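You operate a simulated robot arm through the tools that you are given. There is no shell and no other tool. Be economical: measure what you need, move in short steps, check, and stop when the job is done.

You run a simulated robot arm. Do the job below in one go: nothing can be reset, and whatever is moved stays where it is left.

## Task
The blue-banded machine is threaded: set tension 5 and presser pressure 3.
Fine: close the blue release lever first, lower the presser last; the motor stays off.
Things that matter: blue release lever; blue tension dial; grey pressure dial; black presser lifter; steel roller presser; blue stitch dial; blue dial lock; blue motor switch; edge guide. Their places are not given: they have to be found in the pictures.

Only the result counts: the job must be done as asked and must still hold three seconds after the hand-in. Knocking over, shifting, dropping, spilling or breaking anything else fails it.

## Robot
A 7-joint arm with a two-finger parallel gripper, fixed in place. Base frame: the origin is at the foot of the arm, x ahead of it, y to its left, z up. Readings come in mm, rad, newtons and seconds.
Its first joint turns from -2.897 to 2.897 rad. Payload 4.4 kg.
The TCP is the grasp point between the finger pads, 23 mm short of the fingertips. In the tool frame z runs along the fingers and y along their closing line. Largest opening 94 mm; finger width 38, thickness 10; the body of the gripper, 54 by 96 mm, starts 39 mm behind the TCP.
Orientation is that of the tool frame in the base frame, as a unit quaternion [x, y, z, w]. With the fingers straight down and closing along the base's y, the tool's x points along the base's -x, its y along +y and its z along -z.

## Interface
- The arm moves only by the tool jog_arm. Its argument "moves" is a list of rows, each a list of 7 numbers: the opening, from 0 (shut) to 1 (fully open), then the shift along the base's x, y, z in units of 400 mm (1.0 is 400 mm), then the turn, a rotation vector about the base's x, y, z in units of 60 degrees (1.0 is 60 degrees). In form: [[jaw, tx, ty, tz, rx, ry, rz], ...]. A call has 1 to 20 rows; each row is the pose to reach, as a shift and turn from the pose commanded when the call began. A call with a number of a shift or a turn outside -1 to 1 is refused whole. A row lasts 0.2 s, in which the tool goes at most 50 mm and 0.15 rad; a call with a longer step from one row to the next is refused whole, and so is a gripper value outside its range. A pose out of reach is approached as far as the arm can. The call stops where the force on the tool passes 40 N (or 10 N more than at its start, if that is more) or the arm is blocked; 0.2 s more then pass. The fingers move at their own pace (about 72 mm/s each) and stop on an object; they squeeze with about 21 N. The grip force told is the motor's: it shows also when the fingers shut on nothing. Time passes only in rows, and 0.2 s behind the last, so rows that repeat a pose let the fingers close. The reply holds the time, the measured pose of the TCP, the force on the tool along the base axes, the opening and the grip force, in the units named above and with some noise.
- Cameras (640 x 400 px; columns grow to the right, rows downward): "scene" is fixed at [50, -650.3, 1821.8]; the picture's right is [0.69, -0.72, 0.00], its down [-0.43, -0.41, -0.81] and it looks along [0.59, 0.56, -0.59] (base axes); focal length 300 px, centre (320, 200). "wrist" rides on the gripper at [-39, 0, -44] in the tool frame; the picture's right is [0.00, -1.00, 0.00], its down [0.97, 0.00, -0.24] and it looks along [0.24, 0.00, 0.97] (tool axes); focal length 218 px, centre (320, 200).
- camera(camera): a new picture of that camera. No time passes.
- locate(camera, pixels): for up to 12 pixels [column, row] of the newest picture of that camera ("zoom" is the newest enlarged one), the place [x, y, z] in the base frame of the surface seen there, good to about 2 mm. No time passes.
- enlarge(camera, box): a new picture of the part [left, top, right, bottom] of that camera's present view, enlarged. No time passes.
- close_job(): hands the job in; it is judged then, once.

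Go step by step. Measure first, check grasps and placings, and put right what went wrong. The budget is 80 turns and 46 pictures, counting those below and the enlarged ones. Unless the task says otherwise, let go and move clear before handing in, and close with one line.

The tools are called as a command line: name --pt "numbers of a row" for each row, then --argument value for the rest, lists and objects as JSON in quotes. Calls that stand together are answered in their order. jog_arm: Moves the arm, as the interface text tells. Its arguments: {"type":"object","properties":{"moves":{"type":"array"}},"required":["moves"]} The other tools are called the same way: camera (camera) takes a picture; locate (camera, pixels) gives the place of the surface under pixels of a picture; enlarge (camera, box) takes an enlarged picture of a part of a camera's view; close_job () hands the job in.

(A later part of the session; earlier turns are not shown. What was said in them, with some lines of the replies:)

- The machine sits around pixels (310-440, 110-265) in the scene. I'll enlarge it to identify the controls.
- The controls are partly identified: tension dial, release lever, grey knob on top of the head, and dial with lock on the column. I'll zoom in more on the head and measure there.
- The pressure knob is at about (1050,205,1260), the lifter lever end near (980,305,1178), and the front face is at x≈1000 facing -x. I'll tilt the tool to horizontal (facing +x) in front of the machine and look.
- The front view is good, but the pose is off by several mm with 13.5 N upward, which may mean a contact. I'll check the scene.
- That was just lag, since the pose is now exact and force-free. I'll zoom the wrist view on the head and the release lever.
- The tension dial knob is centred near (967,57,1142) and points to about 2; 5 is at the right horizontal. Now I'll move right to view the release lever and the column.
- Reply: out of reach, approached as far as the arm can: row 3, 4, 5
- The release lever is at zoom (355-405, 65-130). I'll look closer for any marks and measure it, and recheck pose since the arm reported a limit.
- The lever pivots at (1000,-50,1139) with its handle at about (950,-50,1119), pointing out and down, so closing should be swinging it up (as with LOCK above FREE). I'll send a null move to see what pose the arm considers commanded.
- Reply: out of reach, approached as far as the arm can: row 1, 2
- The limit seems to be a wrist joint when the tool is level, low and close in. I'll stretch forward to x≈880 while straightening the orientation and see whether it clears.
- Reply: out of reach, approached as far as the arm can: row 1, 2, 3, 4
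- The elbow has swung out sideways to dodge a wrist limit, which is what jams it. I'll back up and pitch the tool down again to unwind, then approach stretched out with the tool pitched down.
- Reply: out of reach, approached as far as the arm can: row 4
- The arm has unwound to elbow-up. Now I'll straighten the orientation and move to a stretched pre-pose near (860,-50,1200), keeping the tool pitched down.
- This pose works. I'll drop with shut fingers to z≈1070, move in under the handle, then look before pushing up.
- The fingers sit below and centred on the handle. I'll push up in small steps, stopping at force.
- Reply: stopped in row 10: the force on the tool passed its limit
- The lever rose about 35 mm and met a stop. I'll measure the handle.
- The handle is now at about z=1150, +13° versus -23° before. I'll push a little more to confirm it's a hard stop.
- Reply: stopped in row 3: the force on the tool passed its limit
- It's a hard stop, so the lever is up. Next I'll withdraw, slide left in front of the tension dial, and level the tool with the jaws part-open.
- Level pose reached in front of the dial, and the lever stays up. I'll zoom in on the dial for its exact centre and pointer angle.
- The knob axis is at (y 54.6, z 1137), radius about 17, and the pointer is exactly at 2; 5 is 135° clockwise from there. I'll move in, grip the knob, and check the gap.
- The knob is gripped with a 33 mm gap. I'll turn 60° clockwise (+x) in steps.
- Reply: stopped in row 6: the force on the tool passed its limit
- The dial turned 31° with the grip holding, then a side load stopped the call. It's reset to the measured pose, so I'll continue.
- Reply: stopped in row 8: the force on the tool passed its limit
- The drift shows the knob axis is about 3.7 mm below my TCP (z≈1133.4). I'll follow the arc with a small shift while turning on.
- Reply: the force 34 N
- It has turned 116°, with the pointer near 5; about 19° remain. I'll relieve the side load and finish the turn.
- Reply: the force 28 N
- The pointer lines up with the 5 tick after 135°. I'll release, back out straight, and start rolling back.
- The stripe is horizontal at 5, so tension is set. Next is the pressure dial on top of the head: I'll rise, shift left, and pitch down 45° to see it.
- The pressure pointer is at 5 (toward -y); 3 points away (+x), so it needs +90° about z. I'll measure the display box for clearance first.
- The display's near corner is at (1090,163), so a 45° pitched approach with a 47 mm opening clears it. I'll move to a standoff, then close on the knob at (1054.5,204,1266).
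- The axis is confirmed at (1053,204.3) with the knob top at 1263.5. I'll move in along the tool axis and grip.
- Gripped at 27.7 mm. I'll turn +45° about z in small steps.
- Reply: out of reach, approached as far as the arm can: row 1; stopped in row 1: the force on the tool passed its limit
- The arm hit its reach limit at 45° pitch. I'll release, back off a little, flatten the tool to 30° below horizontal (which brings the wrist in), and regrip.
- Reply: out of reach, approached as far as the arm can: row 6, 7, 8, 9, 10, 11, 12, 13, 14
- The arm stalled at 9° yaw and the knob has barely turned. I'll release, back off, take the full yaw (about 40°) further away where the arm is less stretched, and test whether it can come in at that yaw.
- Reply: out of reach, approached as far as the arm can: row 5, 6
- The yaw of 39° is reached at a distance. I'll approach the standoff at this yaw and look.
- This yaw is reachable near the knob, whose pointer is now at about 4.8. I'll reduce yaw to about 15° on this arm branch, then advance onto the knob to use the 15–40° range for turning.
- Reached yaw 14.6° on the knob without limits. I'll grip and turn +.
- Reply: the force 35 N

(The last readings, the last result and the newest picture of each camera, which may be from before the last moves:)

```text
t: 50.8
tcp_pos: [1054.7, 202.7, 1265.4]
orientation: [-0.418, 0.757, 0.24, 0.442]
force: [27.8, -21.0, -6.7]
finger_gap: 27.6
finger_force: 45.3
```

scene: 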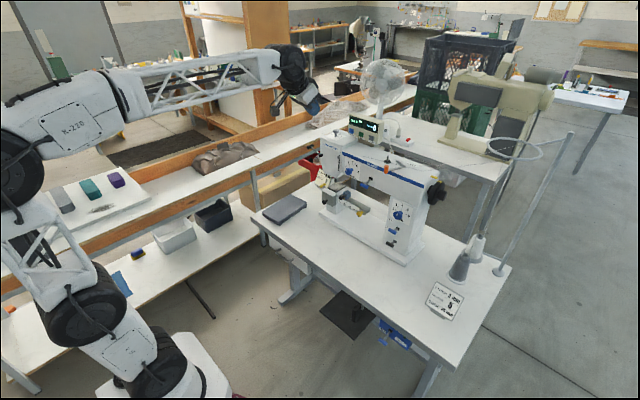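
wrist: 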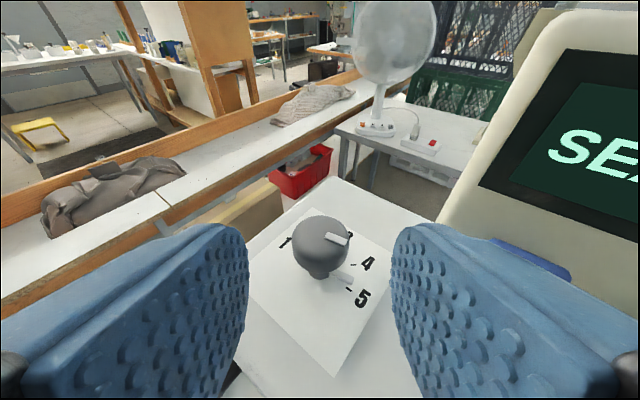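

It turned 43° in one stroke. I'll release, rotate back in place with open jaws by 43°, and look.

jog_arm --pt "0.5 0 0 0 0 0 0" --pt "0.5 0 0 0 0 0 0" --pt "0.5 0 0.002 0 0 0 -0.12" --pt "0.5 0 0.003 0 0 0 -0.24" --pt "0.5 0 0.003 0 0 0 -0.36" --pt "0.5 0 0.003 0 0 0 -0.48" --pt "0.5 0 0.003 0 0 0 -0.6" --pt "0.5 0 0.003 0 0 0 -0.7" --pt "0.5 0 0.003 0 0 0 -0.7"

enlarge --camera "wrist" --box '[220, 220, 420, 400]'

```text
t: 52.8
tcp_pos: [1052.9, 205.6, 1265.2]
orientation: [-0.119, 0.855, 0.066, 0.5]
force: [1.1, -0.3, -0.3]
finger_gap: 47.2
finger_force: 0.0
```

```text
2.22 times, centred on (320, 310) of wrist
```

zoom: 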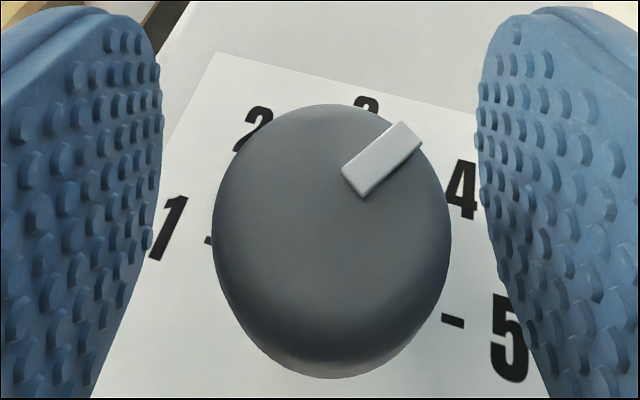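

The pointer is now between 3 and 4. I'll measure the stripe's direction by locating its ends.

locate --camera "zoom" --pixels '[[355, 180], [383, 158], [408, 138], [332, 150], [200, 240], [452, 321], [370, 106], [335, 230]]'

```text
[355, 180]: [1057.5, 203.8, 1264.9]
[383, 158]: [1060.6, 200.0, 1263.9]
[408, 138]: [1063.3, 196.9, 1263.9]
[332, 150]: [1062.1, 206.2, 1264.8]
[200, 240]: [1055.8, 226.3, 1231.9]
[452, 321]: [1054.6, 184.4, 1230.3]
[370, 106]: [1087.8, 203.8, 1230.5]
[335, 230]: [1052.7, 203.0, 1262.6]
```

The stripe points about -46° (near 4), so about 45° more is needed. I'll grip and turn another 45°.

jog_arm --pt "0.15 0.001 -0.002 0 0 0 0" --pt "0.15 0.001 -0.002 0 0 0 0" --pt "0.15 0.001 -0.002 0 0 0 0" --pt "0.15 0.001 -0.003 0 0 0 0.06" --pt "0.15 0.001 -0.003 0 0 0 0.12" --pt "0.15 0.001 -0.003 0 0 0 0.18" --pt "0.15 0.001 -0.003 0 0 0 0.24" --pt "0.15 0.001 -0.003 0 0 0 0.3" --pt "0.15 0.001 -0.003 0 0 0 0.36" --pt "0.15 0.001 -0.003 0 0 0 0.42" --pt "0.15 0.001 -0.003 0 0 0 0.48" --pt "0.15 0.001 -0.003 0 0 0 0.54" --pt "0.15 0.001 -0.003 0 0 0 0.6" --pt "0.15 0.001 -0.003 0 0 0 0.66" --pt "0.15 0.001 -0.003 0 0 0 0.72" --pt "0.15 0.001 -0.003 0 0 0 0.76"

jog_arm --pt "0.5 0 0 0 0 0 0" --pt "0.5 0 0 0 0 0 0" --pt "0.5 0 0.002 0 0 0 -0.12" --pt "0.5 0 0.003 0 0 0 -0.24" --pt "0.5 0 0.003 0 0 0 -0.36" --pt "0.5 0 0.003 0 0 0 -0.48" --pt "0.5 0 0.003 0 0 0 -0.6" --pt "0.5 0 0.003 0 0 0 -0.6"

enlarge --camera "wrist" --box '[220, 220, 420, 400]'

```text
t: 56.2
tcp_pos: [1054.7, 203.1, 1265.9]
orientation: [-0.441, 0.743, 0.254, 0.435]
force: [29.9, -15.6, 3.1]
finger_gap: 27.5
finger_force: 45.0
```

```text
t: 58.0
tcp_pos: [1054.3, 205.6, 1265.5]
orientation: [-0.19, 0.843, 0.108, 0.492]
force: [0.1, 0.0, -0.1]
finger_gap: 47.0
finger_force: 0.1
```

```text
2.22 times, centred on (320, 310) of wrist
```

zoom: 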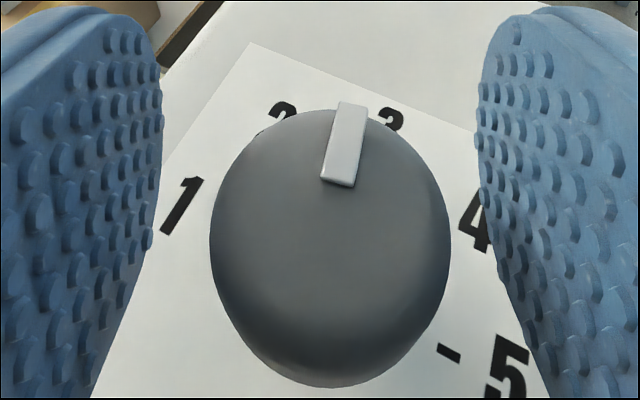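

locate --camera "zoom" --pixels '[[338, 178], [343, 155], [348, 130], [351, 110], [325, 165], [357, 165], [331, 170], [353, 115]]'

jog_arm --pt "0.5 -0.07 -0.035 0.05 0 0 0" --pt "0.5 -0.15 -0.08 0.12 0 0 0" --pt "0.5 -0.15 -0.06 0.2 0 0.1 -0.1" --pt "0.5 -0.15 -0.03 0.26 0 0.2 -0.2" --pt "0.5 -0.15 0 0.3 0 0.3 -0.3" --pt "0.5 -0.15 0 0.3 0 0.35 -0.42" --pt "0.5 -0.15 0 0.3 0 0.35 -0.42"

camera --camera "wrist"

```text
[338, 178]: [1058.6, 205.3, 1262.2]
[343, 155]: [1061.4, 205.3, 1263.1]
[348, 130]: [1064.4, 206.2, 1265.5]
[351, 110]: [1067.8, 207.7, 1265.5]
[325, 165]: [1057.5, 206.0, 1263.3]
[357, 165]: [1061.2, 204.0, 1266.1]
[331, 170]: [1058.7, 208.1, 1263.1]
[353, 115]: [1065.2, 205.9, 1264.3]
```

```text
t: 59.6
tcp_pos: [994.3, 204.8, 1386.3]
orientation: [0.02, 0.939, 0.031, 0.342]
force: [0.7, 0.0, -0.2]
finger_gap: 46.9
finger_force: 0.0
```

```text
9 pictures are left
```

wrist: 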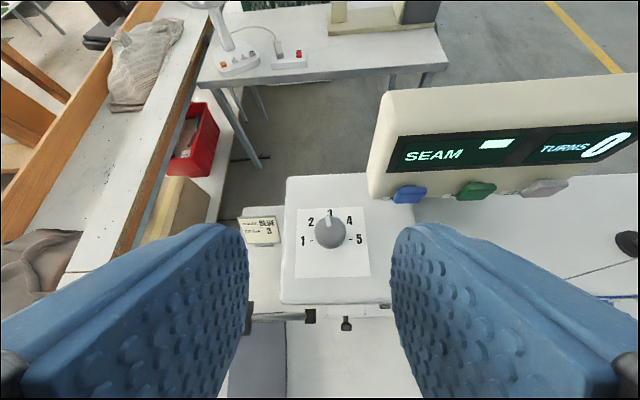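

enlarge --camera "wrist" --box '[290, 200, 374, 268]'

locate --camera "zoom" --pixels '[[300, 70], [305, 160], [298, 120], [150, 290], [510, 285]]'

```text
5.88 times, centred on (332, 234) of wrist
```

zoom: 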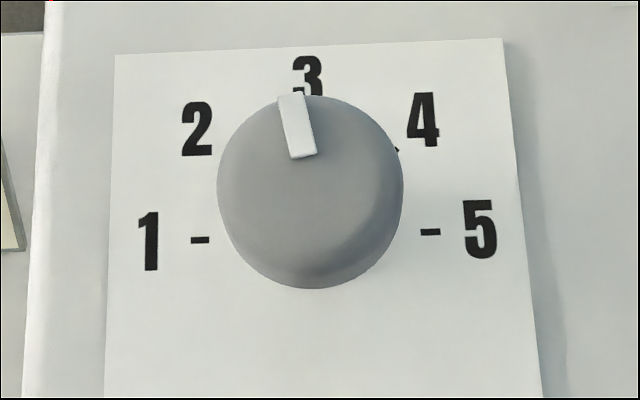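

```text
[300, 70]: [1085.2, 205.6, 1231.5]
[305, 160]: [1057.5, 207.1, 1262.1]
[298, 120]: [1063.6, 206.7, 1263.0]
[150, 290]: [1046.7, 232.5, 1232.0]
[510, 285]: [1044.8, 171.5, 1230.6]
```

The stripe leans about 7–8° past 3 toward 2, consistent with total turns of 97°. I'll retrace the path to the knob, grip, and turn back 7.5°.

jog_arm --pt "0.5 0 0 0 0 -0.05 0.12" --pt "0.5 0 -0.03 -0.04 0 -0.15 0.22" --pt "0.5 0 -0.06 -0.1 0 -0.25 0.32" --pt "0.5 0 -0.08 -0.18 0 -0.35 0.42" --pt "0.5 0.0 -0.08 -0.18 0 -0.35 0.42" --pt "0.5 0.08 -0.045 -0.25 0 -0.35 0.42" --pt "0.5 0.15 -0.001 -0.3 0 -0.35 0.42" --pt "0.5 0.15 -0.001 -0.3 0 -0.35 0.42"

```text
t: 61.4
tcp_pos: [1053.1, 205.0, 1264.2]
orientation: [-0.19, 0.843, 0.107, 0.492]
force: [0.5, 0.0, 0.4]
finger_gap: 47.1
finger_force: 0.0
```

jog_arm --pt "0.15 0 0 0 0 0 0" --pt "0.15 0 0 0 0 0 0" --pt "0.15 0 0 0 0 0 0" --pt "0.15 0 0 0 0 0 -0.04" --pt "0.15 0 0 0 0 0 -0.08" --pt "0.15 0 0 0 0 0 -0.125" --pt "0.15 0 0 0 0 0 -0.125"

jog_arm --pt "0.5 0 0 0 0 0 0" --pt "0.5 0 0 0 0 0 0" --pt "0.5 -0.07 -0.02 0.05 0 0 0" --pt "0.5 -0.15 -0.04 0.12 0 0 0" --pt "0.5 -0.15 -0.03 0.2 0 0.1 -0.1" --pt "0.5 -0.15 -0.02 0.26 0 0.2 -0.2" --pt "0.5 -0.15 0 0.3 0 0.3 -0.27" --pt "0.5 -0.15 0 0.3 0 0.35 -0.295" --pt "0.5 -0.15 0 0.3 0 0.35 -0.295"

enlarge --camera "wrist" --box '[290, 200, 374, 268]'

```text
t: 63.0
tcp_pos: [1054.5, 203.5, 1265.4]
orientation: [-0.134, 0.853, 0.075, 0.498]
force: [-9.5, -18.3, -1.3]
finger_gap: 27.5
finger_force: 45.3
```

```text
t: 65.0
tcp_pos: [993.7, 205.0, 1386.1]
orientation: [0.014, 0.94, 0.021, 0.34]
force: [-1.2, -0.2, -0.3]
finger_gap: 47.0
finger_force: 0.1
```

```text
5.88 times, centred on (332, 234) of wrist
```

zoom: 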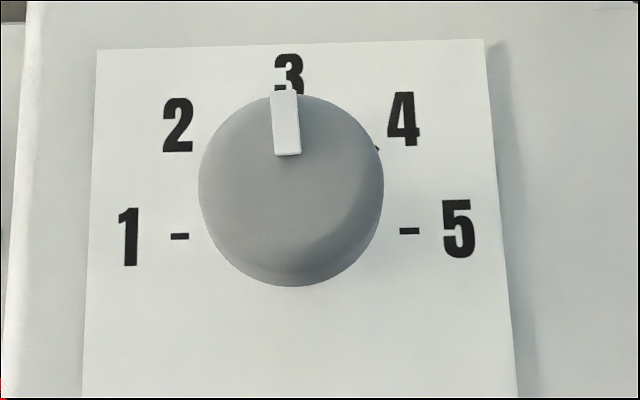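

Pressure is at 3 within about 2°. Now the black presser lifter: I'll shut the fingers, move to the left front above its handle near (980,303,1175), and look.

jog_arm --pt "0 -0.1 0.03 0 0 0 0" --pt "0 -0.2 0.06 0 -0.01 -0.1 0" --pt "0 -0.285 0.12 0 -0.03 -0.2 0" --pt "0 -0.285 0.2 -0.06 -0.048 -0.3 0.003" --pt "0 -0.285 0.245 -0.14 -0.048 -0.338 0.003" --pt "0 -0.285 0.245 -0.24 -0.048 -0.338 0.003" --pt "0 -0.285 0.245 -0.24 -0.048 -0.338 0.003"

camera --camera "wrist"

```text
t: 66.6
tcp_pos: [878.9, 303.1, 1288.8]
orientation: [0.0, 0.866, 0.0, 0.501]
force: [-0.3, 0.6, 0.2]
finger_gap: 0.0
finger_force: 22.1
```

```text
6 pictures are left
```

wrist: 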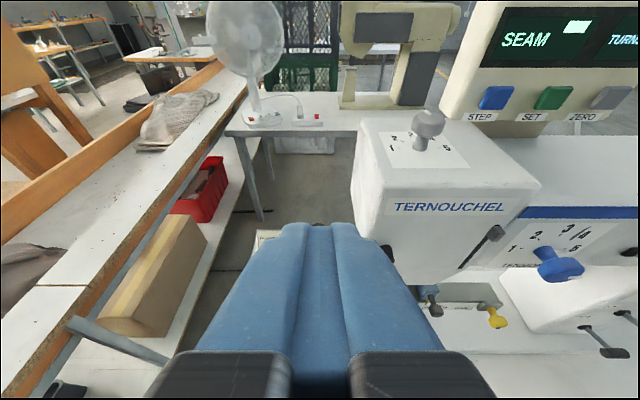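

The handle is hidden under the fingers, but earlier readings put it along x 968–995 at y≈303, top z≈1178. I'll move above it and press down in small steps until it stops.

jog_arm --pt "0 0.1 0 -0.05 0 0 0" --pt "0 0.18 0 -0.1 0 0 0" --pt "0 0.2225 0 -0.147 0 0 0" --pt "0 0.2225 0 -0.147 0 0 0"

enlarge --camera "scene" --box '[270, 120, 390, 220]'

```text
t: 67.6
tcp_pos: [967.9, 303.5, 1229.8]
orientation: [-0.001, 0.865, 0.001, 0.501]
force: [0.0, -0.1, 0.6]
finger_gap: 0.0
finger_force: 21.2
```

```text
4.00 times, centred on (330, 170) of scene
```

zoom: 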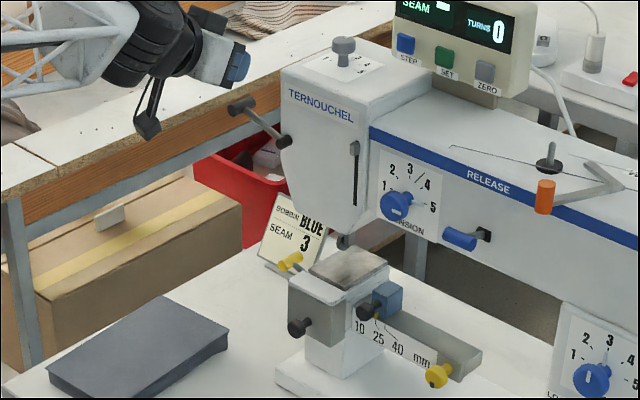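

The fingertips sit just above the black handle; the tension dial shows 5 and the release lever is up. Pressing down now.

jog_arm --pt "0 0 0 -0.025 0 0 0" --pt "0 0 0 -0.05 0 0 0" --pt "0 0 0 -0.065 0 0 0" --pt "0 0 0 -0.08 0 0 0" --pt "0 0 0 -0.095 0 0 0" --pt "0 0 0 -0.11 0 0 0" --pt "0 0 0 -0.125 0 0 0" --pt "0 0 0 -0.14 0 0 0" --pt "0 0 0 -0.155 0 0 0" --pt "0 0 0 -0.17 0 0 0" --pt "0 0 0 -0.185 0 0 0" --pt "0 0 0 -0.2 0 0 0" --pt "0 0 0 -0.215 0 0 0" --pt "0 0 0 -0.23 0 0 0"

enlarge --camera "scene" --box '[270, 120, 390, 220]'

```text
t: 70.3
tcp_pos: [968.9, 302.4, 1155.9]
orientation: [0.0, 0.862, 0.001, 0.506]
force: [0.3, -0.2, 6.3]
finger_gap: 0.0
finger_force: 21.0
stopped in row 13: the force on the tool passed its limit (the readings are from after the stop); the commanded pose is now the measured one
```

```text
4.00 times, centred on (330, 170) of scene
```

zoom: 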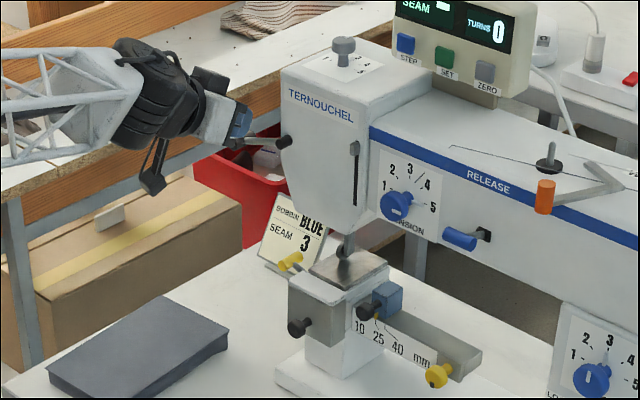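

The roller presser has dropped onto the plate at (345,250) and the lifter is at its stop. I'll lift off, retreat, and make a final check.

jog_arm --pt "0 0 0 0.05 0 0 0" --pt "0 -0.03 0 0.12 0 0 0" --pt "0 -0.12 0 0.2 0 0 0" --pt "0 -0.22 0 0.28 0 0 0" --pt "0 -0.32 0 0.34 0 0 0" --pt "0 -0.42 0 0.4 0 0 0" --pt "0 -0.42 0 0.4 0 0 0"

enlarge --camera "scene" --box '[290, 120, 410, 220]'

enlarge --camera "scene" --box '[325, 120, 375, 160]'

```text
refused: row 4 steps farther than a row can; nothing moved
```

```text
4.00 times, centred on (350, 170) of scene
```

zoom: 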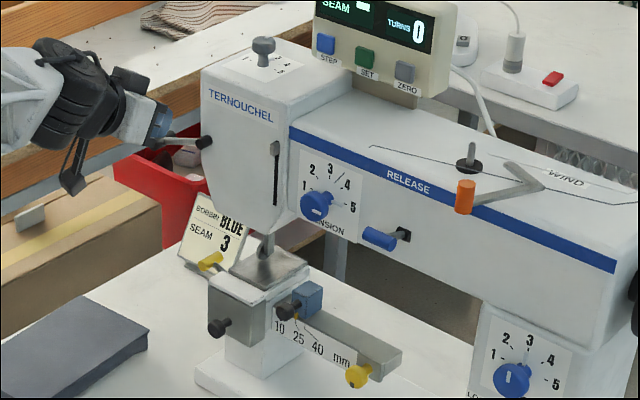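

```text
10.00 times, centred on (350, 140) of scene
```

zoom: 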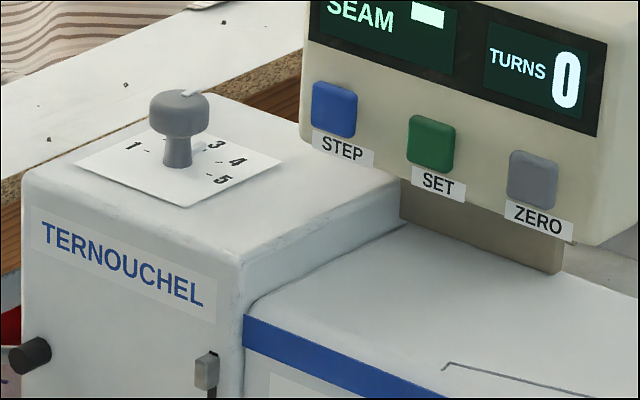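

That retreat was refused because a step was too long. I'll repeat it with shorter steps.

jog_arm --pt "0 0 0 0.05 0 0 0" --pt "0 -0.03 0 0.12 0 0 0" --pt "0 -0.1 0 0.18 0 0 0" --pt "0 -0.18 0 0.24 0 0 0" --pt "0 -0.26 0 0.3 0 0 0" --pt "0 -0.34 0 0.36 0 0 0" --pt "0 -0.42 0 0.4 0 0 0" --pt "0 -0.42 0 0.4 0 0 0"

enlarge --camera "scene" --box '[290, 120, 410, 220]'

```text
t: 72.2
tcp_pos: [802.0, 302.9, 1315.8]
orientation: [0.0, 0.864, 0.002, 0.504]
force: [0.1, -0.6, 0.1]
finger_gap: 0.1
finger_force: 21.0
```

```text
4.00 times, centred on (350, 170) of scene
```

zoom: 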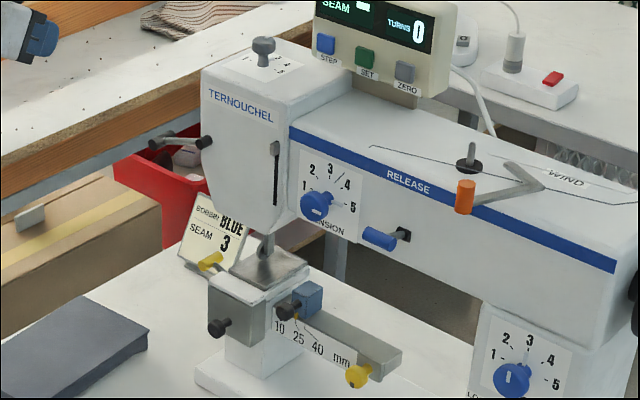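

The lifter stays down with the roller on the plate, the release lever is up, tension reads 5, pressure reads 3, and the arm is clear. I'll hand in.

close_job

```text
The job is handed in.
```

I closed the release lever first, set tension to 5 and presser pressure to 3 (within about 2°), and lowered the presser last. The motor was never touched. The release lever has no open/closed marks, so I took up as closed, because LOCK sits above FREE on the dial lock beside it.
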